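You operate a simulated robot arm through the tools that you are given. There is no shell and no other tool. Be economical: measure what you need, move in short steps, check, and stop when the job is done.

Carry out the task below with a simulated robot arm. There is one attempt and no reset: what you move stays moved.

JOB
Water the orange pot up to its line and brush the spilt soil off the bench.
Fine: put the can and the red brush back; the other pots stay dry. Set down upright: grey watering can, red brush. What is to be rubbed or washed off counts as gone when no trace of it is left.

The check looks at the end state, three seconds after you hand in, the way a careful person would. Anything else that was tipped, shoved, dropped, spilled or broken makes it a failure.

ROBOT AND FRAMES
A 6-joint arm with a two-finger parallel gripper, fixed in place. Base frame: the origin is at the foot of the arm, x ahead of it, y to its left, z up; the work surface is at about z = 0.52. Units: m, degrees, N and s.
With the tool pointing down near the work surface it reaches from about 0.4 to 0.86 m from the base axis. Its first joint turns from -115.0 to 115.0 degrees. Payload 4.2 kg.
The tool frame sits at the grasp point between the pads (the TCP): z along the fingers, y along the line on which they close. The tips reach 0.023 m beyond it. Largest opening 0.094 m; finger width 0.038, thickness 0.01; the body of the gripper, 0.054 by 0.096 m, starts 0.039 m behind the TCP.
Orientation is that of the tool frame in the base frame, as a unit quaternion [w, x, y, z]. With the fingers straight down and closing along the base's y, the tool's x points along the base's -x, its y along +y and its z along -z.

CONTROLS
- The arm moves only by the tool play_rows. Its argument "series" is a list of rows, each an object (a shift or turn left out is 0, a gripper value left out holds the last) with "offset": the shift along the tool's x, y, z in units of 20 mm (1.0 is 20 mm), a list of three; "turn": the turn, a rotation vector about the tool's x, y, z in units of 6 degrees (1.0 is 6 degrees), a list of three. In form: [{"offset": [x, y, z], "turn": [ax, ay, az]}, ...]. A call has 1 to 20 rows; each row shifts and turns the commanded pose from where the row before left it, along the tool's axes as they then stand. "claw" is the gripper command, from -1 (fully open) to 1 (shut), values between in proportion, set as the call begins (left out, the last holds). A call with a number of a shift or a turn outside -1 to 1 is refused whole. Rows are played at 5 a second. More than 0.05 m and 8.6 degrees between two rows, or a gripper value outside its range, and nothing of the call is played. A pose out of reach is approached as far as the arm can. The call stops where the force on the tool passes 90 N (or 10 N more than at its start, if that is more) or the arm is blocked; 0.2 s more then pass. Each finger travels about 0.108 m/s and halts on what it meets, pressing with about 25 N; the grip force reading is that of the motor and also rises with nothing between the fingers. The clock runs only during rows and for 0.2 s after the last one: add rows that do not move to give the fingers time. It gives the time, the measured TCP pose, the force on the tool (base axes), the opening and the grip force at its end, in the units of the frame above (readings bear some noise), with the torque about the TCP (base axes, N m) and any sound that the robot's microphone picked up.
- Cameras (640 x 400 px; columns grow to the right, rows downward): "scene" is now at [0.2332, 0.1862, 1.1722]; the picture's right is [-0.07, -1.00, 0.00], its down [-0.74, 0.05, -0.67] and it looks along [0.67, -0.05, -0.74] (base axes); focal length 274 px, centre (320, 200). "wrist" rides on the gripper at [0.086, 0.016, -0.075] in the tool frame; the picture's right is [-0.18, 0.98, 0.00], its down [-0.58, -0.11, -0.81] and it looks along [-0.79, -0.15, 0.59] (tool axes); focal length 243 px, centre (320, 200).
- grab_frame(camera): a new picture of that camera. No time passes.
- raise_lower(by): slides the trunk up (or, below 0, down) by that many m; the arm and the scene camera ride with it, the base frame stays. It gives what a move gives, with no picture.
- pan_tilt(pan, tilt): turns the head with the scene camera to pan (to the left, within 80 degrees either way) and tilt (down, from -29 to 69), counted from straight ahead of the robot. It gives what a move gives.
- measure_at(camera, pixels): for up to 12 pixels [column, row] of the newest picture of that camera ("zoom" is the newest enlarged one), the place [x, y, z] in the base frame of the surface seen there, good to about 0.002 m, but the place of the scene camera against the robot may be out by one fixed shift of up to 0.025 m in any direction. No time passes.
- enlarge(camera, box): a new picture of the part [left, top, right, bottom] of that camera's present view, enlarged. No time passes.
- job_done(): hands the job in; it is judged then, once.

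Keep the steps short. Do not move on a guess: measure, check each grasp and each placing, and mend mistakes. In all there are 80 turns and 46 pictures (those below and enlarged ones count). Leave the gripper open and the arm clear of the work at the hand-in unless told otherwise, and finish with a single line.

The tools are called after "Request:" as name(argument=value, ...) on one line, values as JSON. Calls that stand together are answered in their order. play_rows: Moves the arm, as the interface text tells. Its arguments: {"type":"object","properties":{"series":{"type":"array"},"claw":{"type":"number"}},"required":["series"]} The other tools are called the same way: raise_lower (by) slides the trunk up or down; pan_tilt (pan, tilt) turns the head that bears the scene camera; grab_frame (camera) takes a picture; measure_at (camera, pixels) gives the place of the surface under pixels of a picture; enlarge (camera, box) takes an enlarged picture of a part of a camera's view; job_done () hands the job in.

At the start:

```text
t: 0.0
ee_pos: [0.4854, 0.0857, 0.8498]
tool_rot: [-0.001, 0.001, 1.0, 0.0]
force: [-0.3, 0.2, 0.3]
ft_torque: [0.0, -0.01, 0.02]
finger_gap: 0.0939
gripper_force: 0.0
trunk travel left (down, up): [-0.525, 0.465]
head pan, tilt: [-4.2, 47.7]
```

scene: 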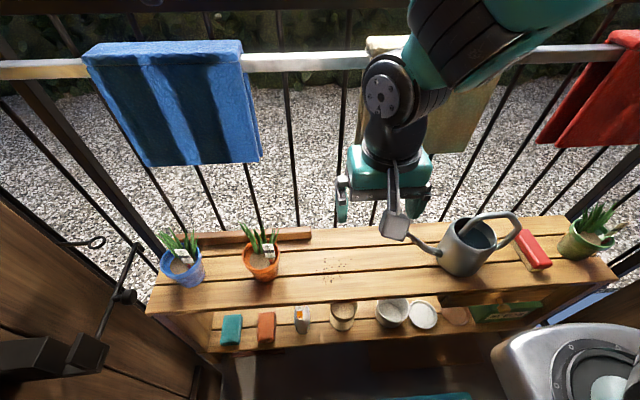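
wrist: 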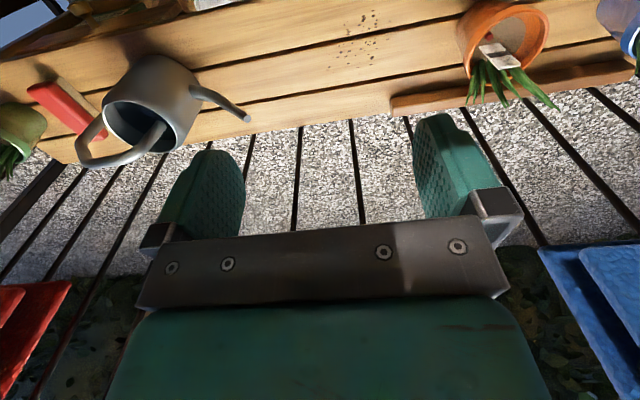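

I see the bench with the orange pot (about 262,262), the soil (330,272), the can (465,245) and the red brush (532,250). I'll enlarge these and measure them.

Request:
enlarge(camera="scene", box=[380, 190, 640, 352])

Request:
measure_at(camera="scene", pixels=[[262, 262], [330, 270], [465, 245], [532, 240], [540, 265], [525, 235], [550, 262], [400, 262], [398, 225], [495, 218], [248, 255], [277, 255]])

Request:
enlarge(camera="scene", box=[140, 190, 400, 352])

```text
2.46 times, centred on (510, 271) of scene
```

zoom: 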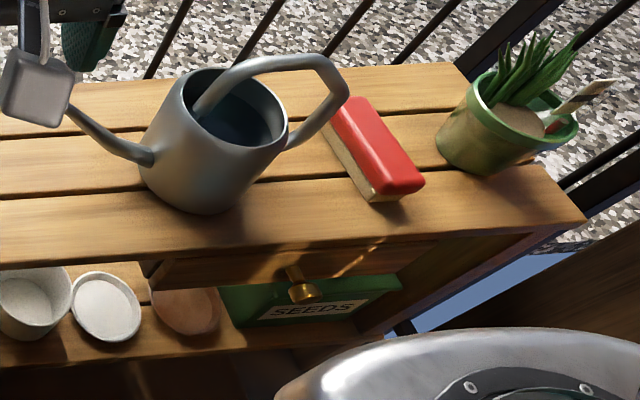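

```text
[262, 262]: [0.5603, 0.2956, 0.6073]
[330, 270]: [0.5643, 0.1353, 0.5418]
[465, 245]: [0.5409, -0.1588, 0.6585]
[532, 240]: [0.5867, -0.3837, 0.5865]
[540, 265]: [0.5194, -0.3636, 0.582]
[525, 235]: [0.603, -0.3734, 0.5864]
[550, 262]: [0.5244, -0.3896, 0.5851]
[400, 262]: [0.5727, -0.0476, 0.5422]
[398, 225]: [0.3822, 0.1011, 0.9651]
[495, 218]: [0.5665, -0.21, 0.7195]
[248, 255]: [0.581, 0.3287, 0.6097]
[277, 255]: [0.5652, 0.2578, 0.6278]
```

```text
2.46 times, centred on (270, 271) of scene
```

zoom: 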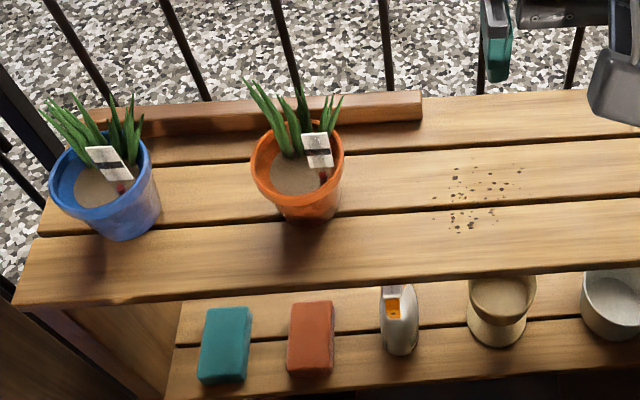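

The scene camera reads the bench at z 0.542, so it is shifted. The wrist camera isn't, so I'll measure the objects in its picture and look closely at the pot.

Request:
enlarge(camera="scene", box=[222, 210, 302, 290])

Request:
measure_at(camera="wrist", pixels=[[358, 45], [375, 20], [340, 50], [247, 118], [150, 70], [105, 105], [190, 100], [40, 95], [90, 130], [80, 155], [460, 40], [548, 35]])

Request:
enlarge(camera="wrist", box=[0, 40, 260, 200])

```text
5.00 times, centred on (262, 250) of scene
```

zoom: 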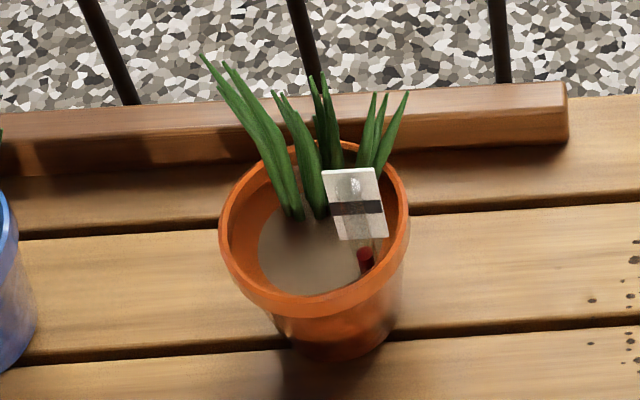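

```text
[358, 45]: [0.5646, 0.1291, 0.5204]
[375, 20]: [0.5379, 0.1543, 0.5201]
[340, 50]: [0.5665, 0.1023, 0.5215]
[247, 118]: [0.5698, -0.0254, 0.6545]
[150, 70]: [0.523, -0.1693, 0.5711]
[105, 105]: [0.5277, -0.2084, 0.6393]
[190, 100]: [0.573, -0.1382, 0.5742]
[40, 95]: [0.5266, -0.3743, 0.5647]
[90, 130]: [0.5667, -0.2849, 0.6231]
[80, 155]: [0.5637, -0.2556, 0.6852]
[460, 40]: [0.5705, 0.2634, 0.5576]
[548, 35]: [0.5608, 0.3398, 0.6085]
```

```text
2.46 times, centred on (130, 120) of wrist
```

zoom: 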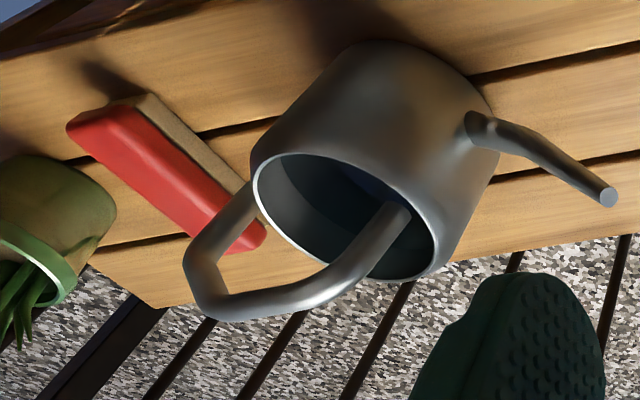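

The pot has a float gauge: a red bob and a white tag with a dark line. I'll do the brush first. I'm moving the arm over to the right, staying high, to view the brush and can with the wrist camera.

Request:
play_rows(series=[{"offset": [0.2, -1, 0.1]}, {"offset": [0.2, -1, 0.1]}, {"offset": [0.2, -1, 0.1]}, {"offset": [0.2, -1, 0.1]}, {"offset": [0.2, -1, 0.1]}, {"offset": [0.2, -1, 0.1]}, {"offset": [0.2, -1, 0.1]}, {"offset": [0.2, -1, 0.1]}, {"offset": [0.2, -1, 0.1]}, {"offset": [0.2, -1, 0.1]}, {"offset": [0.2, -1, 0.1]}, {"offset": [0.2, -1, 0.1]}, {"offset": [0.2, -1, 0.1]}, {"offset": [0.2, -1, 0.1]}, {"offset": [0.2, -1, 0.1]}, {"offset": [0.2, -1, 0.1]}, {"offset": [0.2, -1, 0.1]}, {"offset": [0.2, -1, 0.1]}, {"offset": [0, -1, 0]}, {"offset": [0, -1, 0]}], claw=-1)

Request:
grab_frame(camera="wrist")

```text
t: 4.2
ee_pos: [0.4483, -0.3086, 0.8265]
tool_rot: [-0.001, 0.0, 1.0, -0.001]
force: [-1.0, 1.6, 0.2]
ft_torque: [0.03, -0.01, 0.02]
finger_gap: 0.0938
gripper_force: 0.1
out of reach, approached as far as the arm can: row 6, 7, 8, 9, 10, 11
trunk travel left (down, up): [-0.525, 0.465]
head pan, tilt: [-4.2, 47.7]
```

```text
39 pictures are left
```

wrist: 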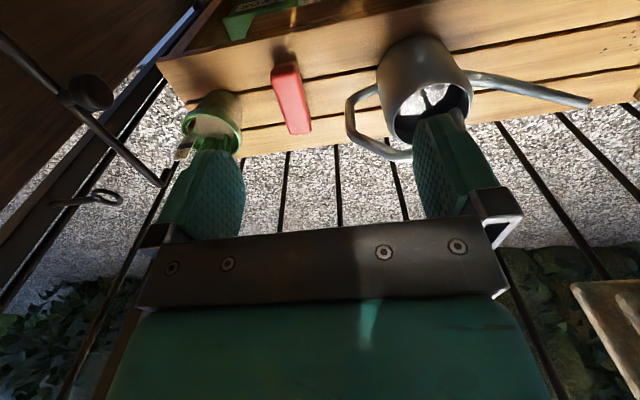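

The brush (290,95) and can (425,85) are in view. I'll measure their corners and enlarge this area.

Request:
enlarge(camera="wrist", box=[240, 20, 480, 170])

Request:
measure_at(camera="wrist", pixels=[[275, 70], [298, 67], [288, 130], [308, 128], [275, 85], [305, 100], [290, 95], [352, 100], [352, 130], [400, 155], [372, 92], [455, 110]])

```text
2.67 times, centred on (360, 95) of wrist
```

zoom: 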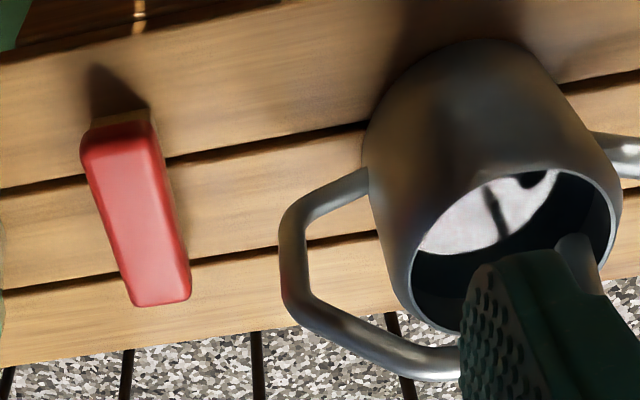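

```text
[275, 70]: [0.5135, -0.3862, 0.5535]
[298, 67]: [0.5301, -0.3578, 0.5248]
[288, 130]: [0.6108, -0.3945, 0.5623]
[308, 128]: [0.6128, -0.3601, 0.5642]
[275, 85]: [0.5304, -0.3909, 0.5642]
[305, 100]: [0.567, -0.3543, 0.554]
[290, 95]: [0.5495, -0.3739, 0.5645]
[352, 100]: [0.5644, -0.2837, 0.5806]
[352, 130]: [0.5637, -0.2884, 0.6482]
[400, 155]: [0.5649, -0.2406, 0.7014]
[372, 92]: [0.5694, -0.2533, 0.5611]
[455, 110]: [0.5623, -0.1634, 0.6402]
```

Measuring the brush edges and the handle more finely on the zoom.

Request:
measure_at(camera="zoom", pixels=[[92, 170], [125, 280], [155, 150], [183, 270], [120, 160], [155, 285], [90, 150], [160, 300], [288, 270], [288, 220], [440, 365], [330, 185]])

Request:
enlarge(camera="scene", box=[410, 190, 610, 315])

```text
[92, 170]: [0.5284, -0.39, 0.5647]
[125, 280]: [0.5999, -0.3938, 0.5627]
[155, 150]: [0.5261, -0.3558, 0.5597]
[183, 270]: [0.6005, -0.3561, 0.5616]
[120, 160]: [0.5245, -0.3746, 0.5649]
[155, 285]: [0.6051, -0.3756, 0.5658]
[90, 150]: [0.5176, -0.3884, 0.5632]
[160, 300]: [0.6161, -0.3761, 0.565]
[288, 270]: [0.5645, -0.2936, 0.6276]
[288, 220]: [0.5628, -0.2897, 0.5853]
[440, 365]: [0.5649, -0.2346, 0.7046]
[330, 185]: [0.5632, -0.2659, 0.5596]
```

```text
3.20 times, centred on (510, 252) of scene
```

zoom: 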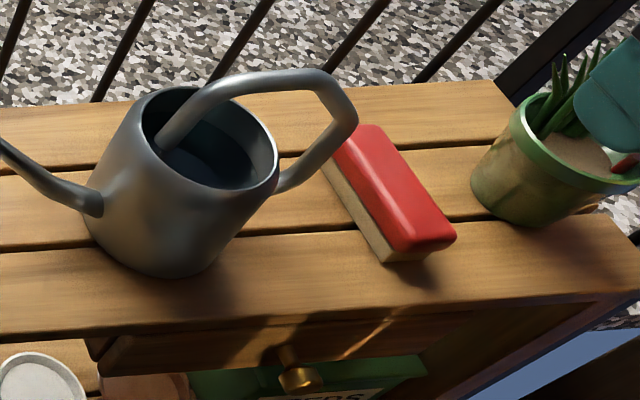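

The brush lies along x, centred at (0.565,-0.375), 40 mm wide, top at 0.565. I'll go above it with the gripper half open.

Request:
play_rows(series=[{"offset": [-0.73, -0.41, 0.79]}, {"offset": [-0.73, -0.41, 0.79]}, {"offset": [-0.73, -0.41, 0.79]}, {"offset": [-0.73, -0.41, 0.79]}, {"offset": [-0.73, -0.41, 0.79]}, {"offset": [-0.73, -0.41, 0.79]}, {"offset": [-0.73, -0.41, 0.79]}, {"offset": [-0.73, -0.41, 0.79]}, {}], claw=-0.5)

```text
t: 6.2
ee_pos: [0.5618, -0.3741, 0.7011]
tool_rot: [0.0, 0.0, 1.0, -0.001]
force: [-0.2, -0.1, 0.5]
ft_torque: [-0.01, 0.0, -0.02]
finger_gap: 0.0708
gripper_force: 0.0
trunk travel left (down, up): [-0.525, 0.465]
head pan, tilt: [-4.2, 47.7]
```

Right above the brush. Now descending 0.146 m and checking with a picture before closing.

Request:
play_rows(series=[{"offset": [-0.15, 0, 1]}, {"offset": [0, 0, 1]}, {"offset": [0, 0, 1]}, {"offset": [0, 0, 1]}, {"offset": [0, 0, 1]}, {"offset": [0, 0, 0.8]}, {"offset": [0, 0, 0.7]}, {"offset": [0, 0, 0.4]}, {"offset": [0, 0, 0.4]}, {}])

Request:
enlarge(camera="scene", box=[410, 130, 640, 290])

```text
t: 8.4
ee_pos: [0.568, -0.3756, 0.5536]
tool_rot: [0.0, 0.0, 1.0, 0.0]
force: [0.2, 0.7, -0.2]
ft_torque: [0.01, 0.0, 0.04]
finger_gap: 0.0706
gripper_force: 0.0
trunk travel left (down, up): [-0.525, 0.465]
head pan, tilt: [-4.2, 47.7]
```

```text
2.50 times, centred on (525, 210) of scene
```

zoom: 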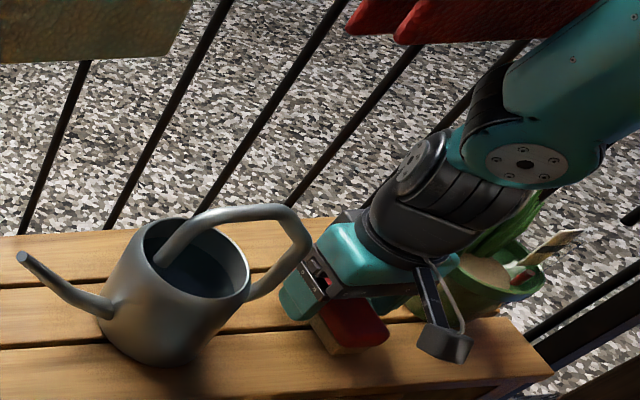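

The fingers straddle the brush. Closing.

Request:
play_rows(series=[{}, {}, {}, {}], claw=1)

Request:
play_rows(series=[{"offset": [0, 0, -0.5]}, {"offset": [0, 0, -1]}, {"offset": [0, 0, -1]}, {"offset": [0, 0, -1]}, {"offset": [0, 0, -1]}, {"offset": [0, 0, -1]}, {"offset": [0, 0, -1]}, {"offset": [0, 0, -1]}, {"offset": [0, 0, -1]}, {"offset": [0, 0, -1]}, {}])

Request:
grab_frame(camera="scene")

```text
t: 9.4
ee_pos: [0.5674, -0.3754, 0.5554]
tool_rot: [-0.001, 0.0, 1.0, 0.0]
force: [0.2, 0.6, 0.0]
ft_torque: [0.01, 0.01, 0.01]
finger_gap: 0.0415
gripper_force: 25.3
trunk travel left (down, up): [-0.525, 0.465]
head pan, tilt: [-4.2, 47.7]
```

```text
t: 11.8
ee_pos: [0.5687, -0.3749, 0.7455]
tool_rot: [0.0, 0.0, 1.0, 0.001]
force: [0.0, -1.1, -1.7]
ft_torque: [0.03, 0.02, -0.02]
finger_gap: 0.0417
gripper_force: 25.4
trunk travel left (down, up): [-0.525, 0.465]
head pan, tilt: [-4.2, 47.7]
```

```text
35 pictures are left
```

scene: 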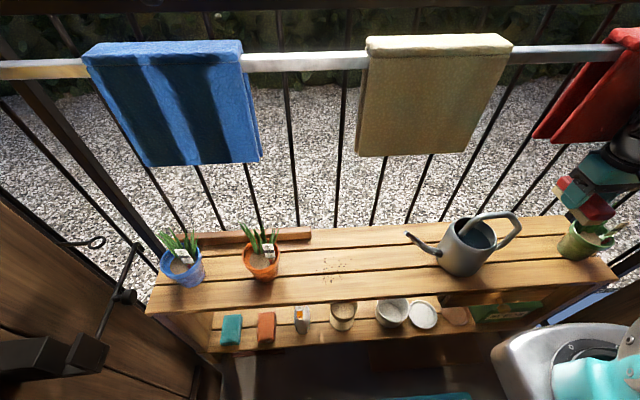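

The brush is held (gap 0.0415). I'll measure the extent of the soil in an enlarged scene view.

Request:
enlarge(camera="scene", box=[290, 235, 380, 295])

Request:
measure_at(camera="scene", pixels=[[316, 270], [324, 260], [352, 260], [345, 275], [325, 283], [330, 222], [335, 290], [335, 305], [408, 236], [480, 222], [517, 230], [262, 240]])

```text
6.67 times, centred on (335, 265) of scene
```

zoom: 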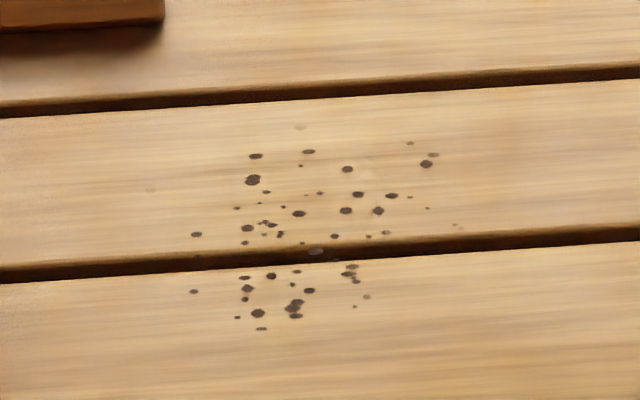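

```text
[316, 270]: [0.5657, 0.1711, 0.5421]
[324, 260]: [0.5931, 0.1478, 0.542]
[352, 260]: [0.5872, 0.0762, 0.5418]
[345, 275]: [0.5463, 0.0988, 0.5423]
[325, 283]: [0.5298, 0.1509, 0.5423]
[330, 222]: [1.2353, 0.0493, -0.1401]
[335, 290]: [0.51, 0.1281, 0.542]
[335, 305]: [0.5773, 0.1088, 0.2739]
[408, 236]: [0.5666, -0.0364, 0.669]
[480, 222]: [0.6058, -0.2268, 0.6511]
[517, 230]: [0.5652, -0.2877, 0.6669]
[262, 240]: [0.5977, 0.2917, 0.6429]
```

Request:
measure_at(camera="zoom", pixels=[[190, 234], [193, 292], [262, 330], [300, 127], [408, 142], [435, 155], [458, 225], [367, 297], [150, 190], [320, 100], [320, 255], [320, 395]])

```text
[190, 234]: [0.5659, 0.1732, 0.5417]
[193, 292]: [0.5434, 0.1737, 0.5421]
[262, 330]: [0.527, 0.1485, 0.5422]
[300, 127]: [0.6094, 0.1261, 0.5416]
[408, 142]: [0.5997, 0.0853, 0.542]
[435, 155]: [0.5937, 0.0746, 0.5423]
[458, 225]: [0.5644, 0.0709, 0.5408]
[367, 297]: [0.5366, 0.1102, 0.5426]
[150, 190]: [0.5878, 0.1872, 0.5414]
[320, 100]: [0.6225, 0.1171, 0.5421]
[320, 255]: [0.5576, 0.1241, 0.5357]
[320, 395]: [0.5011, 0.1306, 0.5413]
```

The soil spans about x 0.525–0.612, y 0.068–0.19. The brush is 105 mm long in x, so strokes along y will cover it. I'm raising it over the can and carrying it to y≈0.05.

Request:
play_rows(series=[{"offset": [0, 0, -1]}, {"offset": [0, 0, -1]}, {"offset": [0, 0, -0.7]}, {"offset": [0, 1, 0]}, {"offset": [0, 1, 0]}, {"offset": [0, 1, 0]}, {"offset": [0, 1, 0]}, {"offset": [0, 1, 0]}, {"offset": [0, 1, 0]}, {"offset": [0, 1, 0]}, {"offset": [0, 1, 0]}, {"offset": [0, 1, 0]}, {"offset": [0, 1, 0]}, {"offset": [0, 1, 0]}, {"offset": [0, 1, 0]}, {"offset": [0, 1, 0]}, {"offset": [0, 1, 0]}, {"offset": [0, 1, 0]}, {"offset": [0, 1, 0]}, {"offset": [0, 1, 0]}])

Request:
play_rows(series=[{"offset": [0, 1, 0]}, {"offset": [0, 1, 0]}, {"offset": [0, 1, 0]}, {"offset": [0, 1, 0]}, {"offset": [0, 1, 0]}, {"offset": [0, 0, 1]}, {"offset": [0, 0, 1]}, {"offset": [0, 0, 1]}, {"offset": [0, 0, 1]}, {"offset": [0, 0, 1]}, {"offset": [0, 0, 1]}, {"offset": [0, 0, 1]}, {"offset": [0, 0, 1]}, {"offset": [0, 0, 1]}, {"offset": [0, 0, 1]}, {}])

Request:
grab_frame(camera="wrist")

```text
t: 16.0
ee_pos: [0.5658, -0.0355, 0.7999]
tool_rot: [0.0, 0.001, 1.0, -0.001]
force: [0.2, -0.6, -1.7]
ft_torque: [-0.03, 0.02, 0.04]
finger_gap: 0.0419
gripper_force: 24.8
trunk travel left (down, up): [-0.525, 0.465]
head pan, tilt: [-4.2, 47.7]
```

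```text
t: 19.4
ee_pos: [0.5685, 0.0641, 0.5994]
tool_rot: [0.0, 0.0, 1.0, 0.001]
force: [0.1, 0.5, -0.9]
ft_torque: [0.01, -0.01, 0.0]
finger_gap: 0.0417
gripper_force: 25.6
trunk travel left (down, up): [-0.525, 0.465]
head pan, tilt: [-4.2, 47.7]
```

```text
33 pictures are left
```

wrist: 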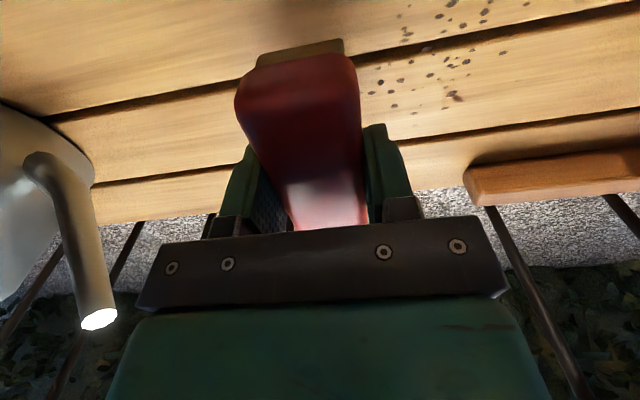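

Soil is visible in the wrist view (360–530, 0–100). Measuring it precisely, plus the spout.

Request:
measure_at(camera="wrist", pixels=[[362, 93], [405, 43], [445, 108], [505, 52], [529, 5], [452, 97], [98, 318], [82, 318], [590, 170], [480, 190]])

```text
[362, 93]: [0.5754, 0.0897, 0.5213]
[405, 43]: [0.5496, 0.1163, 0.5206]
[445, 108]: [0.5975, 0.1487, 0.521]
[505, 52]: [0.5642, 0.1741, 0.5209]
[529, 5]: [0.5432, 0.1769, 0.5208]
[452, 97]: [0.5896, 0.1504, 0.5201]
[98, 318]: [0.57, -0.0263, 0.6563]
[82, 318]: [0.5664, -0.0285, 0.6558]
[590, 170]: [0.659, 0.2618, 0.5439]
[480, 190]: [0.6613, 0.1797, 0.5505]
```

Wrist and scene agree within 2 mm in xy. I'll press the brush lightly at y≈0.058, where the soil isn't yet reached.

Request:
play_rows(series=[{"offset": [0, -0.3, 1]}, {"offset": [0, 0, 0.7]}, {"offset": [0, 0, 0.3]}, {"offset": [0, 0, 0.2]}, {"offset": [0, 0, 0.1]}, {}])

```text
t: 20.8
ee_pos: [0.5694, 0.0581, 0.5535]
tool_rot: [0.001, 0.0, 1.0, 0.0]
force: [-2.1, -0.9, 19.5]
ft_torque: [-0.04, 0.2, 0.02]
finger_gap: 0.0416
gripper_force: 24.7
trunk travel left (down, up): [-0.525, 0.465]
head pan, tilt: [-4.2, 47.7]
```

19 N contact. Sweeping to y≈0.19 (staying clear of the pot), then back.

Request:
play_rows(series=[{"offset": [0, 0.6, 0]}, {"offset": [0, 0.6, 0]}, {"offset": [0, 0.6, 0]}, {"offset": [0, 0.6, 0]}, {"offset": [0, 0.6, 0]}, {"offset": [0, 0.6, 0]}, {"offset": [0, 0.6, 0]}, {"offset": [0, 0.6, 0]}, {"offset": [0, 0.6, 0]}, {"offset": [0, 0.6, 0]}, {"offset": [0, 0.6, 0]}, {}])

Request:
grab_frame(camera="wrist")

Request:
enlarge(camera="scene", box=[220, 180, 400, 300])

```text
t: 23.4
ee_pos: [0.5668, 0.1905, 0.5524]
tool_rot: [0.0, -0.001, 1.0, 0.0]
force: [-0.8, -6.7, 19.2]
ft_torque: [-0.13, 0.03, -0.02]
finger_gap: 0.0414
gripper_force: 24.8
trunk travel left (down, up): [-0.525, 0.465]
head pan, tilt: [-4.2, 47.7]
```

```text
32 pictures are left
```

wrist: 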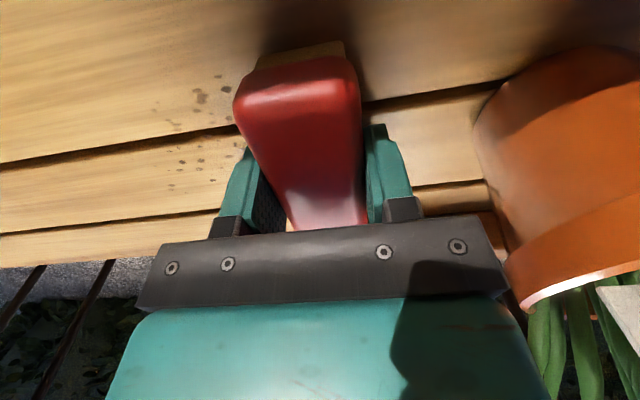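

```text
3.33 times, centred on (310, 240) of scene
```

zoom: 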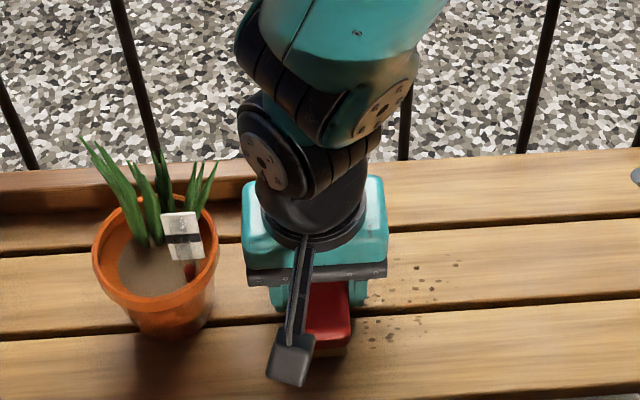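

The specks are fading with the rub. Doing more strokes back and forth.

Request:
play_rows(series=[{"offset": [0, -0.72, 0.02]}, {"offset": [0, -0.72, 0]}, {"offset": [0, -0.72, 0]}, {"offset": [0, -0.72, 0]}, {"offset": [0, -0.72, 0]}, {"offset": [0, -0.72, 0]}, {"offset": [0, -0.72, 0]}, {"offset": [0, -0.72, 0]}, {"offset": [0, -0.72, 0]}, {}, {"offset": [0, 0.72, 0]}, {"offset": [0, 0.72, 0]}, {"offset": [0, 0.72, 0]}, {"offset": [0, 0.72, 0]}, {"offset": [0, 0.72, 0]}, {"offset": [0, 0.72, 0]}, {"offset": [0, 0.72, 0]}, {"offset": [0, 0.72, 0]}, {"offset": [0, 0.72, 0]}, {}])

Request:
play_rows(series=[{"offset": [0, -0.72, 0]}, {"offset": [0, -0.72, 0]}, {"offset": [0, -0.72, 0]}, {"offset": [0, -0.72, 0]}, {"offset": [0, -0.72, 0]}, {"offset": [0, -0.72, 0]}, {"offset": [0, -0.72, 0]}, {"offset": [0, -0.72, 0]}, {"offset": [0, -0.72, 0]}, {}, {"offset": [0, 0.72, 0]}, {"offset": [0, 0.72, 0]}, {"offset": [0, 0.72, 0]}, {"offset": [0, 0.72, 0]}, {"offset": [0, 0.72, 0]}, {"offset": [0, 0.72, 0]}, {"offset": [0, 0.72, 0]}, {"offset": [0, 0.72, 0]}, {"offset": [0, 0.72, 0]}, {}])

Request:
enlarge(camera="wrist", box=[0, 40, 250, 280])

```text
t: 27.6
ee_pos: [0.5668, 0.1915, 0.5533]
tool_rot: [0.0, 0.0, 1.0, -0.001]
force: [-0.5, -2.6, 6.5]
ft_torque: [-0.01, -0.17, -0.06]
finger_gap: 0.0418
gripper_force: 25.0
trunk travel left (down, up): [-0.525, 0.465]
head pan, tilt: [-4.2, 47.7]
```

```text
t: 31.8
ee_pos: [0.5677, 0.189, 0.553]
tool_rot: [0.0, -0.001, 1.0, 0.0]
force: [0.0, 0.2, -1.0]
ft_torque: [0.02, 0.0, -0.02]
finger_gap: 0.0416
gripper_force: 24.6
trunk travel left (down, up): [-0.525, 0.465]
head pan, tilt: [-4.2, 47.7]
```

```text
1.67 times, centred on (125, 160) of wrist
```

zoom: 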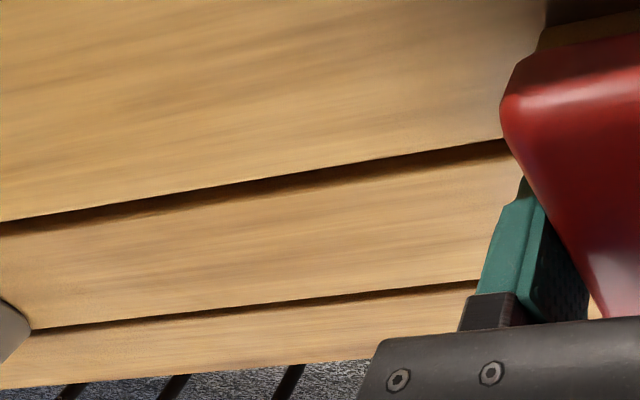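

The visible part looks clean, though the brush has slipped up about 2 mm in the grip (force now ~0). One more full round with 1.5 mm added press, then lift and look.

Request:
play_rows(series=[{"offset": [0, 0, 0.08]}, {"offset": [0, -0.72, 0]}, {"offset": [0, -0.72, 0]}, {"offset": [0, -0.72, 0]}, {"offset": [0, -0.72, 0]}, {"offset": [0, -0.72, 0]}, {"offset": [0, -0.72, 0]}, {"offset": [0, -0.72, 0]}, {"offset": [0, -0.72, 0]}, {"offset": [0, -0.72, 0]}, {"offset": [0, 0.72, 0.02]}, {"offset": [0, 0.72, 0]}, {"offset": [0, 0.72, 0]}, {"offset": [0, 0.72, 0]}, {"offset": [0, 0.72, 0]}, {"offset": [0, 0.72, 0]}, {"offset": [0, 0.72, 0]}, {"offset": [0, 0.72, 0]}, {"offset": [0, 0.72, 0]}, {}])

Request:
play_rows(series=[{"offset": [0, 0, -1]}, {"offset": [0, 0, -1]}, {"offset": [0, 0, -1]}, {"offset": [0, 0, -1]}, {"offset": [0, 0, -1]}, {"offset": [0, 0, -1]}, {"offset": [0, 0, -1]}, {"offset": [0, 0, -1]}, {"offset": [0, 0, -1]}, {"offset": [0, 0, -1]}, {"offset": [0, 0, -1]}, {"offset": [0, 0, -1]}, {"offset": [0, -1, -0.4]}, {"offset": [0, -1, 0]}, {"offset": [0, -1, 0]}, {"offset": [0, -1, 0]}, {"offset": [0, -1, 0]}, {"offset": [0, -1, 0]}, {"offset": [0, -1, 0]}, {"offset": [0, -1, 0]}])

Request:
enlarge(camera="scene", box=[290, 235, 380, 295])

```text
t: 36.0
ee_pos: [0.5678, 0.1907, 0.5507]
tool_rot: [-0.001, -0.001, 1.0, 0.0]
force: [0.6, 0.4, -1.2]
ft_torque: [0.01, -0.02, 0.03]
finger_gap: 0.0418
gripper_force: 24.8
trunk travel left (down, up): [-0.525, 0.465]
head pan, tilt: [-4.2, 47.7]
```

```text
t: 40.2
ee_pos: [0.5678, 0.0299, 0.7963]
tool_rot: [0.0, 0.0, 1.0, 0.0]
force: [-0.4, -0.2, -2.0]
ft_torque: [-0.04, -0.03, -0.02]
finger_gap: 0.0419
gripper_force: 24.9
trunk travel left (down, up): [-0.525, 0.465]
head pan, tilt: [-4.2, 47.7]
```

```text
6.67 times, centred on (335, 265) of scene
```

zoom: 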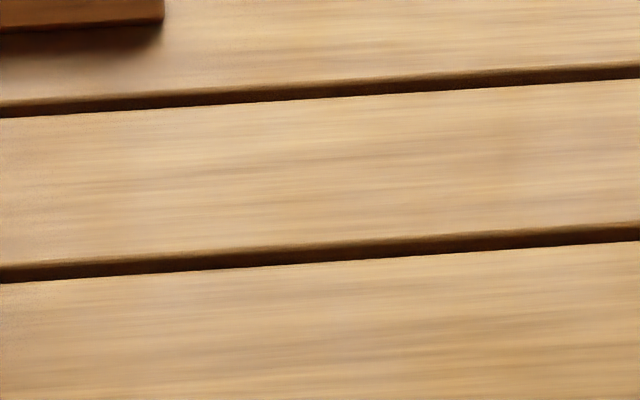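

All clean. Carrying the brush back above its place at (0.5674,-0.3754).

Request:
play_rows(series=[{"offset": [0, -1, 0]}, {"offset": [0, -1, 0]}, {"offset": [0, -1, 0]}, {"offset": [0, -1, 0]}, {"offset": [0, -1, 0]}, {"offset": [0, -1, 0]}, {"offset": [0, -1, 0]}, {"offset": [0, -1, 0]}, {"offset": [0, -1, 0]}, {"offset": [0, -1, 0]}, {"offset": [0, -1, 0]}, {"offset": [0, -1, 0]}, {"offset": [0, -1, 0]}, {"offset": [0, -1, 0]}, {"offset": [0, -1, 0]}, {"offset": [0, -1, 0]}, {"offset": [0, -1, 0]}, {"offset": [0, -1, 0]}, {"offset": [0, -1, 0]}, {"offset": [0, -1, 0]}])

Request:
play_rows(series=[{"offset": [0, -0.27, 0]}, {"offset": [0, 0, 1]}, {"offset": [0, 0, 1]}, {"offset": [0, 0, 1]}, {"offset": [0, 0, 1]}, {"offset": [0, 0, 1]}, {"offset": [0, 0, 1]}, {"offset": [0, 0, 1]}, {"offset": [0, 0, 1]}, {"offset": [0, 0, 1]}, {"offset": [0, 0, 1]}, {"offset": [0, 0, 1]}, {"offset": [0, 0, 0.7]}, {}])

```text
t: 44.4
ee_pos: [0.5668, -0.3696, 0.7995]
tool_rot: [0.0, 0.0, 1.0, 0.0]
force: [0.3, 0.7, -1.4]
ft_torque: [0.03, -0.01, -0.05]
finger_gap: 0.042
gripper_force: 25.1
trunk travel left (down, up): [-0.525, 0.465]
head pan, tilt: [-4.2, 47.7]
```

```text
t: 47.4
ee_pos: [0.5671, -0.3758, 0.565]
tool_rot: [0.0, 0.001, 1.0, 0.0]
force: [1.9, -0.5, -1.0]
ft_torque: [-0.06, -0.03, 0.03]
finger_gap: 0.0419
gripper_force: 25.3
trunk travel left (down, up): [-0.525, 0.465]
head pan, tilt: [-4.2, 47.7]
```

Lowering the last ~14 mm in small steps to feel for the bench.

Request:
play_rows(series=[{"offset": [0, 0, 0.3]}, {"offset": [0, 0, 0.2]}, {"offset": [0, 0, 0.1]}, {"offset": [0, 0, 0.1]}, {}])

```text
t: 48.6
ee_pos: [0.5673, -0.3749, 0.5505]
tool_rot: [0.001, -0.001, 1.0, 0.0]
force: [-0.9, -0.4, -0.8]
ft_torque: [0.01, -0.01, 0.03]
finger_gap: 0.0417
gripper_force: 24.8
trunk travel left (down, up): [-0.525, 0.465]
head pan, tilt: [-4.2, 47.7]
```

Request:
play_rows(series=[{"offset": [0, 0, 0.05]}, {"offset": [0, 0, 0.05]}, {}])

```text
t: 49.4
ee_pos: [0.5674, -0.375, 0.5492]
tool_rot: [0.0, 0.0, 1.0, 0.0]
force: [-3.6, 2.2, 13.7]
ft_torque: [0.03, 0.55, -0.05]
finger_gap: 0.0416
gripper_force: 24.9
trunk travel left (down, up): [-0.525, 0.465]
head pan, tilt: [-4.2, 47.7]
```

Contact (13.7 N). I'll open half way, then rise straight up.

Request:
play_rows(series=[{"offset": [0, 0, -0.05]}, {}, {}], claw=-0.5)

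Request:
play_rows(series=[{"offset": [0, 0, -0.5]}, {"offset": [0, 0, -1]}, {"offset": [0, 0, -1]}, {"offset": [0, 0, -1]}, {"offset": [0, 0, -1]}, {"offset": [0, 0, -1]}, {"offset": [0, 0, -1]}, {"offset": [0, 0, -1]}, {"offset": [0, 0, -1]}, {"offset": [0, 0, -1]}, {"offset": [0, 0, -1]}, {"offset": [0, 0, -1]}, {"offset": [0, 0, -1]}, {"offset": [0, 0, -1]}, {}])

Request:
grab_frame(camera="wrist")

```text
t: 50.2
ee_pos: [0.5678, -0.3746, 0.5488]
tool_rot: [-0.001, 0.0, 1.0, 0.001]
force: [-0.1, -0.1, 1.0]
ft_torque: [-0.01, -0.01, 0.02]
finger_gap: 0.0706
gripper_force: 0.0
trunk travel left (down, up): [-0.525, 0.465]
head pan, tilt: [-4.2, 47.7]
```

```text
t: 53.4
ee_pos: [0.5668, -0.3755, 0.8192]
tool_rot: [0.0, -0.001, 1.0, 0.0]
force: [0.5, -0.6, -0.2]
ft_torque: [0.02, -0.03, 0.01]
finger_gap: 0.0708
gripper_force: 0.0
trunk travel left (down, up): [-0.525, 0.465]
head pan, tilt: [-4.2, 47.7]
```

```text
28 pictures are left
```

wrist: 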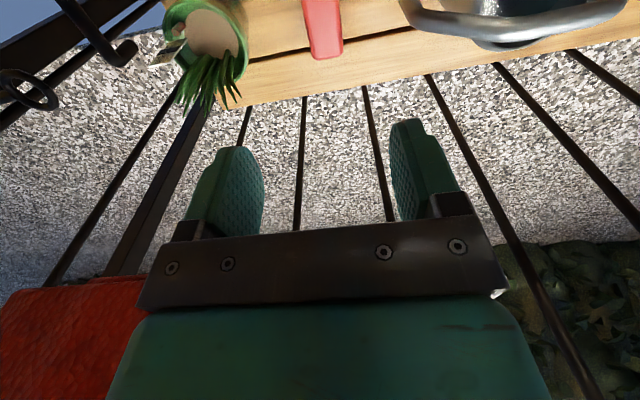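

The brush stands in place. Now the can: I'll enlarge it from the scene camera and measure the handle.

Request:
enlarge(camera="scene", box=[400, 200, 528, 280])

```text
5.00 times, centred on (464, 240) of scene
```

zoom: 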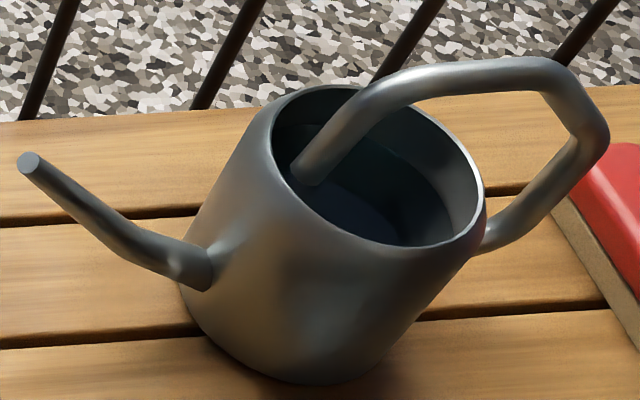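

Request:
measure_at(camera="zoom", pixels=[[310, 172], [345, 125], [385, 90], [430, 78], [480, 74], [530, 72], [560, 85], [590, 130], [565, 165], [520, 210], [485, 245], [30, 165]])

Request:
measure_at(camera="zoom", pixels=[[340, 205], [380, 215], [420, 225], [300, 93], [355, 87], [470, 165], [400, 243], [480, 200], [275, 130], [110, 235], [190, 270], [300, 370]])

```text
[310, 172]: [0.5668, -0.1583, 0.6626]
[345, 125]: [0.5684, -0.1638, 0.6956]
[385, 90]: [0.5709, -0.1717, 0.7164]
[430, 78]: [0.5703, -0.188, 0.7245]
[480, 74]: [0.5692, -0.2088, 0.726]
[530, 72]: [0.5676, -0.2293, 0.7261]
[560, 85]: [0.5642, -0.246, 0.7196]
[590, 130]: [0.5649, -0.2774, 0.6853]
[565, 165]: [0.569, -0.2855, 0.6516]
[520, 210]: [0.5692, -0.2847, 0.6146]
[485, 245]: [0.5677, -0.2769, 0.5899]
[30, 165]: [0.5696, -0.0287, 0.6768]
```

```text
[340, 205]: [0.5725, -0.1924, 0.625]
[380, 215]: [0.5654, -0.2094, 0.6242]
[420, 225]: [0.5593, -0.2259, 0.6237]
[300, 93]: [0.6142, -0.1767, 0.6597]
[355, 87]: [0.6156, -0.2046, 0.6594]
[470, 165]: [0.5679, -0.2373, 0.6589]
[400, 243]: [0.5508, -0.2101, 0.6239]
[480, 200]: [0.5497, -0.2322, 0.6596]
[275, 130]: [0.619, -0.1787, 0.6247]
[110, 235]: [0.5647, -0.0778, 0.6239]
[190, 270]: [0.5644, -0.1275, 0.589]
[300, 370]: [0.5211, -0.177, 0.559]
```

The handle's top segment is level, running along y from -0.185 to -0.235 at z≈0.70 (x 0.567), above the can's centre, so it makes a good grip. Now the orange pot, gauge and leaves.

Request:
enlarge(camera="scene", box=[222, 210, 302, 290])

Request:
measure_at(camera="zoom", pixels=[[225, 235], [404, 215], [330, 145], [320, 312], [340, 170], [376, 168], [388, 236], [365, 258], [310, 250], [205, 60], [400, 95], [320, 85]])

```text
5.00 times, centred on (262, 250) of scene
```

zoom: 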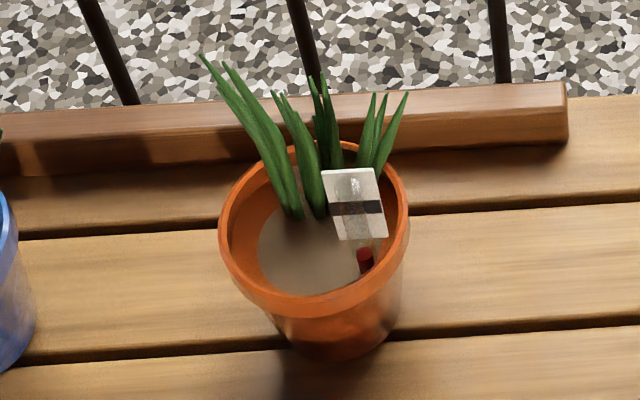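

```text
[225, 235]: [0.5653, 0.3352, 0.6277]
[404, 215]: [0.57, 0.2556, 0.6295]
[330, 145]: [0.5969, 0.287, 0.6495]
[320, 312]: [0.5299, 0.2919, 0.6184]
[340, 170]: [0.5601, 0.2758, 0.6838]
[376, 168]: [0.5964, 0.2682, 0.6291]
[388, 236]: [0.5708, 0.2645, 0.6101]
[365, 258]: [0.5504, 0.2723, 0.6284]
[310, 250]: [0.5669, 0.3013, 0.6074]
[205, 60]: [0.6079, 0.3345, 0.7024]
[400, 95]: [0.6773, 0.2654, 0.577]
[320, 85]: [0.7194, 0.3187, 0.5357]
```

Pot rim centre ≈(0.568,0.296), rim z≈0.608. The gauge tag is at (0.556,0.27), top z≈0.663. I'll turn the gripper 90° so it closes along x and the camera looks towards +y over the spout.

Request:
play_rows(series=[{"turn": [0, 0, -1]}, {"turn": [0, 0, -1]}, {"turn": [0, 0, -1]}, {"turn": [0, 0, -1]}, {"turn": [0, 0, -1]}, {"turn": [0, 0, -1]}, {"turn": [0, 0, -1]}, {"turn": [0, 0, -1]}, {"turn": [0, 0, -1]}, {"turn": [0, 0, -1]}, {"turn": [0, 0, -1]}, {"turn": [0, 0, -1]}, {"turn": [0, 0, -1]}, {"turn": [0, 0, -1]}, {"turn": [0, 0, -1]}, {}])

Request:
grab_frame(camera="wrist")

```text
t: 56.8
ee_pos: [0.5681, -0.3747, 0.82]
tool_rot: [0.0, -0.707, 0.707, 0.0]
force: [-1.5, -0.1, 0.4]
ft_torque: [0.03, -0.01, -0.04]
finger_gap: 0.0705
gripper_force: 0.1
trunk travel left (down, up): [-0.525, 0.465]
head pan, tilt: [-4.2, 47.7]
```

```text
25 pictures are left
```

wrist: 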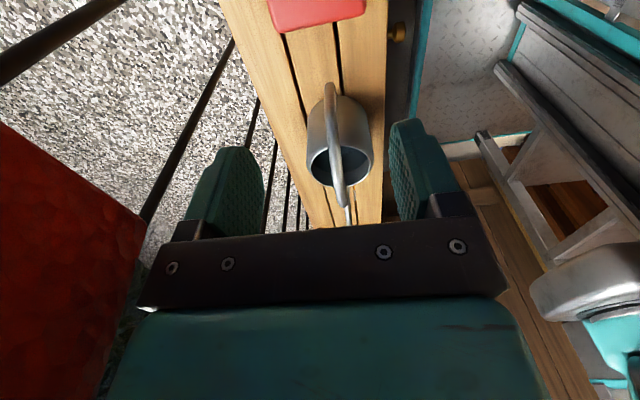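

The camera now looks along +y onto the can. Measuring the handle top.

Request:
measure_at(camera="wrist", pixels=[[331, 100], [333, 120], [335, 140], [338, 165], [342, 195], [329, 90], [348, 215], [327, 120], [340, 120]])

```text
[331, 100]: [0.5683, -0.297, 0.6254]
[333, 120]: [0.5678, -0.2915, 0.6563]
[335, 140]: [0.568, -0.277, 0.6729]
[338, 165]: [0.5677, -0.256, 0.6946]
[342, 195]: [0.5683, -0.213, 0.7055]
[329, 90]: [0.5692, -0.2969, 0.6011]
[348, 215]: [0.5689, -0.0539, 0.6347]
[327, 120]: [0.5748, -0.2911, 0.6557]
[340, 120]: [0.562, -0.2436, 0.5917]
```

The handle lies in the plane x=0.568, top at z 0.7055. I'll go above y=-0.208 and descend to TCP z≈0.698.

Request:
play_rows(series=[{"offset": [-0.93, 0, 0]}, {"offset": [-0.93, 0, 0]}, {"offset": [-0.93, 0, 0]}, {"offset": [-0.93, 0, 0]}, {"offset": [-0.93, 0, 0]}, {"offset": [-0.93, 0, 0]}, {"offset": [-0.93, 0, 0]}, {"offset": [-0.93, 0, 0]}, {"offset": [-0.93, 0, 0]}, {}, {"offset": [0, 0, 1]}, {"offset": [0, 0, 1]}, {"offset": [0, 0, 1]}, {"offset": [0, 0, 1]}, {"offset": [0, 0, 1]}, {"offset": [0, 0, 0.6]}, {"offset": [0, 0, 0.5]}, {}])

Request:
enlarge(camera="scene", box=[380, 150, 560, 290])

```text
t: 60.6
ee_pos: [0.5692, -0.2078, 0.6968]
tool_rot: [-0.001, 0.707, -0.707, 0.0]
force: [-0.6, 0.4, 0.3]
ft_torque: [0.02, 0.01, -0.04]
finger_gap: 0.0706
gripper_force: 0.1
trunk travel left (down, up): [-0.525, 0.465]
head pan, tilt: [-4.2, 47.7]
```

```text
2.86 times, centred on (470, 220) of scene
```

zoom: 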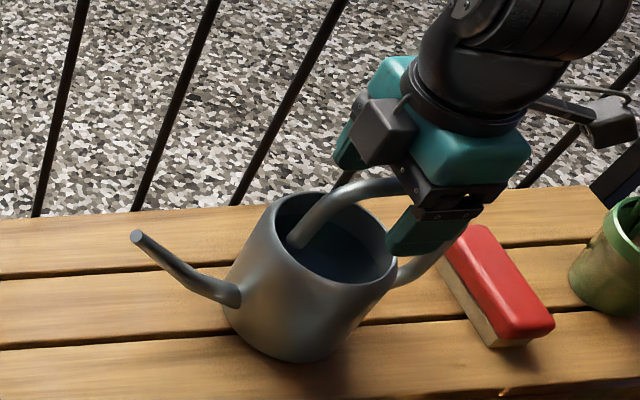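

Fingers straddle the bar. Closing and lifting slightly.

Request:
play_rows(series=[{}, {}, {}, {}], claw=1)

Request:
play_rows(series=[{"offset": [0, 0, -0.25]}, {"offset": [0, 0, -0.25]}, {"offset": [0, 0, -0.5]}, {}, {}])

Request:
enlarge(camera="scene", box=[380, 150, 560, 290])

```text
t: 61.6
ee_pos: [0.5691, -0.2068, 0.6984]
tool_rot: [0.0, -0.707, 0.707, 0.0]
force: [2.5, 0.4, -0.6]
ft_torque: [0.0, -0.09, -0.05]
finger_gap: 0.0147
gripper_force: 25.4
trunk travel left (down, up): [-0.525, 0.465]
head pan, tilt: [-4.2, 47.7]
```

```text
t: 62.8
ee_pos: [0.5688, -0.2074, 0.7175]
tool_rot: [0.0, 0.708, -0.707, 0.0]
force: [-0.6, 0.5, -8.7]
ft_torque: [-0.15, 0.01, -0.02]
finger_gap: 0.0147
gripper_force: 25.1
trunk travel left (down, up): [-0.525, 0.465]
head pan, tilt: [-4.2, 47.7]
```

```text
2.86 times, centred on (470, 220) of scene
```

zoom: 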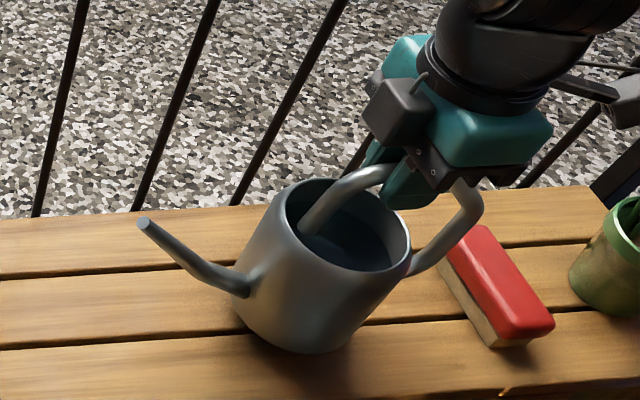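

Held, weight ~8.7 N, level. Raising to z≈0.80 and carrying slowly towards the pot, stopping short of it.

Request:
play_rows(series=[{"offset": [0, 0, -0.5]}, {"offset": [0, 0, -0.6]}, {"offset": [0, 0, -0.6]}, {"offset": [0, 0, -0.6]}, {"offset": [0, 0, -0.6]}, {"offset": [0, 0, -0.6]}, {"offset": [0, 0, -0.4]}, {"offset": [-0.3, 0, -0.2]}, {"offset": [-0.5, 0, 0]}, {"offset": [-0.6, 0, 0]}, {"offset": [-0.6, 0, 0]}, {"offset": [-0.6, 0, 0]}, {"offset": [-0.6, 0, 0]}, {"offset": [-0.6, 0, 0]}, {"offset": [-0.6, 0, 0]}, {"offset": [-0.6, 0, 0]}, {"offset": [-0.6, 0, 0]}, {"offset": [-0.6, 0, 0]}, {"offset": [-0.6, 0, 0]}, {"offset": [-0.6, 0, 0]}])

Request:
play_rows(series=[{"offset": [-0.6, 0, 0]}, {"offset": [-0.6, 0, 0]}, {"offset": [-0.6, 0, 0]}, {"offset": [-0.6, 0, 0]}, {"offset": [-0.6, 0, 0]}, {"offset": [-0.4, 0, 0]}, {"offset": [-0.2, 0, 0]}, {}, {}])

Request:
grab_frame(camera="wrist")

Request:
grab_frame(camera="scene")

```text
t: 67.0
ee_pos: [0.5681, -0.06, 0.8009]
tool_rot: [0.0, -0.707, 0.707, 0.0]
force: [0.2, 0.8, -7.3]
ft_torque: [-0.15, 0.0, -0.01]
finger_gap: 0.0146
gripper_force: 24.9
trunk travel left (down, up): [-0.525, 0.465]
head pan, tilt: [-4.2, 47.7]
```

```text
t: 69.0
ee_pos: [0.5665, 0.0135, 0.8]
tool_rot: [0.0, -0.707, 0.707, 0.0]
force: [-0.1, 0.4, -7.9]
ft_torque: [-0.14, 0.0, 0.0]
finger_gap: 0.0146
gripper_force: 25.0
trunk travel left (down, up): [-0.525, 0.465]
head pan, tilt: [-4.2, 47.7]
```

```text
22 pictures are left
```

wrist: 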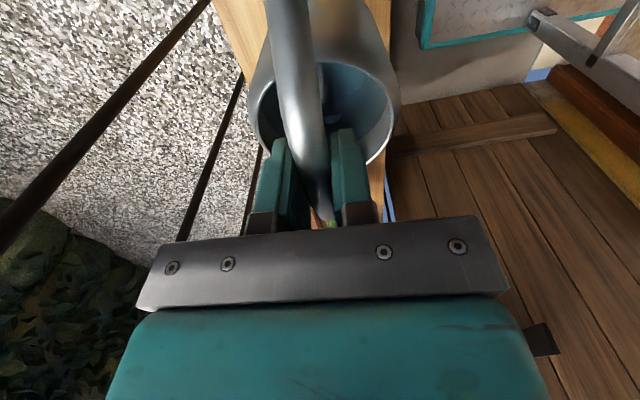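

```text
21 pictures are left
```

scene: 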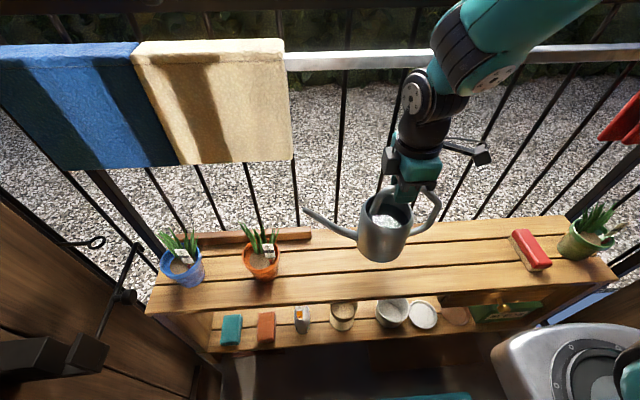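

The can hangs level. But the towels on the rail look displaced from the earlier picture, so I'll measure the towels, rail and forearm to see how they stand relative to the arm.

Request:
measure_at(camera="scene", pixels=[[210, 60], [210, 140], [70, 60], [620, 120], [350, 60], [580, 55], [500, 30], [450, 50], [430, 95], [482, 155], [150, 100], [135, 60]])

```text
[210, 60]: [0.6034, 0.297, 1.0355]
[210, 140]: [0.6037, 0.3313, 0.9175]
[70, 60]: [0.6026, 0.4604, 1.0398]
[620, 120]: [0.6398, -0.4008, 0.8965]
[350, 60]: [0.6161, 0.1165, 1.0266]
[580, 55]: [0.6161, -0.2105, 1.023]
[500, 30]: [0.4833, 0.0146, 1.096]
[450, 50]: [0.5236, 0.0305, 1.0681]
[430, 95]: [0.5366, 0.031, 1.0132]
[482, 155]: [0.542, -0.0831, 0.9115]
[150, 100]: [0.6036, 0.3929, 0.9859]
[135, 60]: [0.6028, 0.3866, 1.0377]
```

The rail is at x≈0.616, z≈1.0, and the towels hang from it. My wrist slid the cream and blue towels left and the red one right while I worked. I'll put them back once the can is down. To keep the arm off them now, I'll pour from nearer the robot, with the can yawed 24°. First I pull back to x≈0.484, then turn.

Request:
play_rows(series=[{"offset": [0, 0.4, 0]}, {"offset": [0, 0.6, 0]}, {"offset": [0, 0.6, 0]}, {"offset": [0, 0.6, 0]}, {"offset": [0, 0.6, 0]}, {"offset": [0, 0.6, 0]}, {"offset": [0, 0.5, 0]}, {"offset": [0, 0.2, 0]}, {"turn": [0, 0, 0.4]}, {"turn": [0, 0, 0.5]}, {"turn": [0, 0, 0.5]}, {"turn": [0, 0, 0.5]}, {"turn": [0, 0, 0.5]}, {"turn": [0, 0, 0.5]}, {"turn": [0, 0, 0.5]}, {"turn": [0, 0, 0.4]}, {"turn": [0, 0, 0.2]}, {}])

```text
t: 72.8
ee_pos: [0.4849, 0.013, 0.7985]
tool_rot: [-0.001, -0.545, 0.839, 0.0]
force: [-1.3, -0.4, -7.9]
ft_torque: [-0.1, 0.07, 0.01]
finger_gap: 0.0146
gripper_force: 24.9
trunk travel left (down, up): [-0.525, 0.465]
head pan, tilt: [-4.2, 47.7]
```

Orientation as planned. Moving +y 0.104 so the spout tip is above the pot, staying high.

Request:
play_rows(series=[{"offset": [-0.4, 0.178, 0]}, {"offset": [-0.55, 0.245, 0]}, {"offset": [-0.55, 0.245, 0]}, {"offset": [-0.55, 0.245, 0]}, {"offset": [-0.55, 0.245, 0]}, {"offset": [-0.55, 0.245, 0]}, {"offset": [-0.55, 0.245, 0]}, {"offset": [-0.55, 0.245, 0]}, {"offset": [-0.35, 0.156, 0]}, {"offset": [-0.15, 0.067, 0]}, {}, {}])

Request:
enlarge(camera="scene", box=[220, 150, 380, 290])

```text
t: 75.4
ee_pos: [0.4847, 0.1166, 0.7991]
tool_rot: [0.0, -0.545, 0.839, 0.0]
force: [0.8, -0.8, -8.0]
ft_torque: [-0.14, 0.06, 0.0]
finger_gap: 0.0145
gripper_force: 25.4
trunk travel left (down, up): [-0.525, 0.465]
head pan, tilt: [-4.2, 47.7]
```

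```text
2.86 times, centred on (300, 220) of scene
```

zoom: 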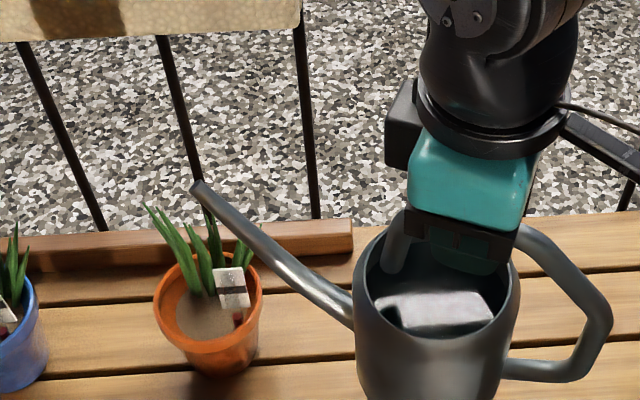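

Measuring the spout tip against the leaves and tag.

Request:
measure_at(camera="zoom", pixels=[[196, 188], [205, 192], [152, 208], [185, 237], [212, 228], [240, 270], [232, 290], [222, 272], [238, 318], [190, 290], [216, 345], [415, 310]])

```text
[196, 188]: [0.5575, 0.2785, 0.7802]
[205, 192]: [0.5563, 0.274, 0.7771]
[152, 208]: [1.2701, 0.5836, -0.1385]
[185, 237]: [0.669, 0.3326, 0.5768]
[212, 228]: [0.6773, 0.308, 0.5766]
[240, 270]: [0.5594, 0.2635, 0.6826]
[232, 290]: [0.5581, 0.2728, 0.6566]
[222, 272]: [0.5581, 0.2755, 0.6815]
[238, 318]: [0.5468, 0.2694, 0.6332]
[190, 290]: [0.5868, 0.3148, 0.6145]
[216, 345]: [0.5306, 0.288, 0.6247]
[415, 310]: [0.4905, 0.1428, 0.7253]
```

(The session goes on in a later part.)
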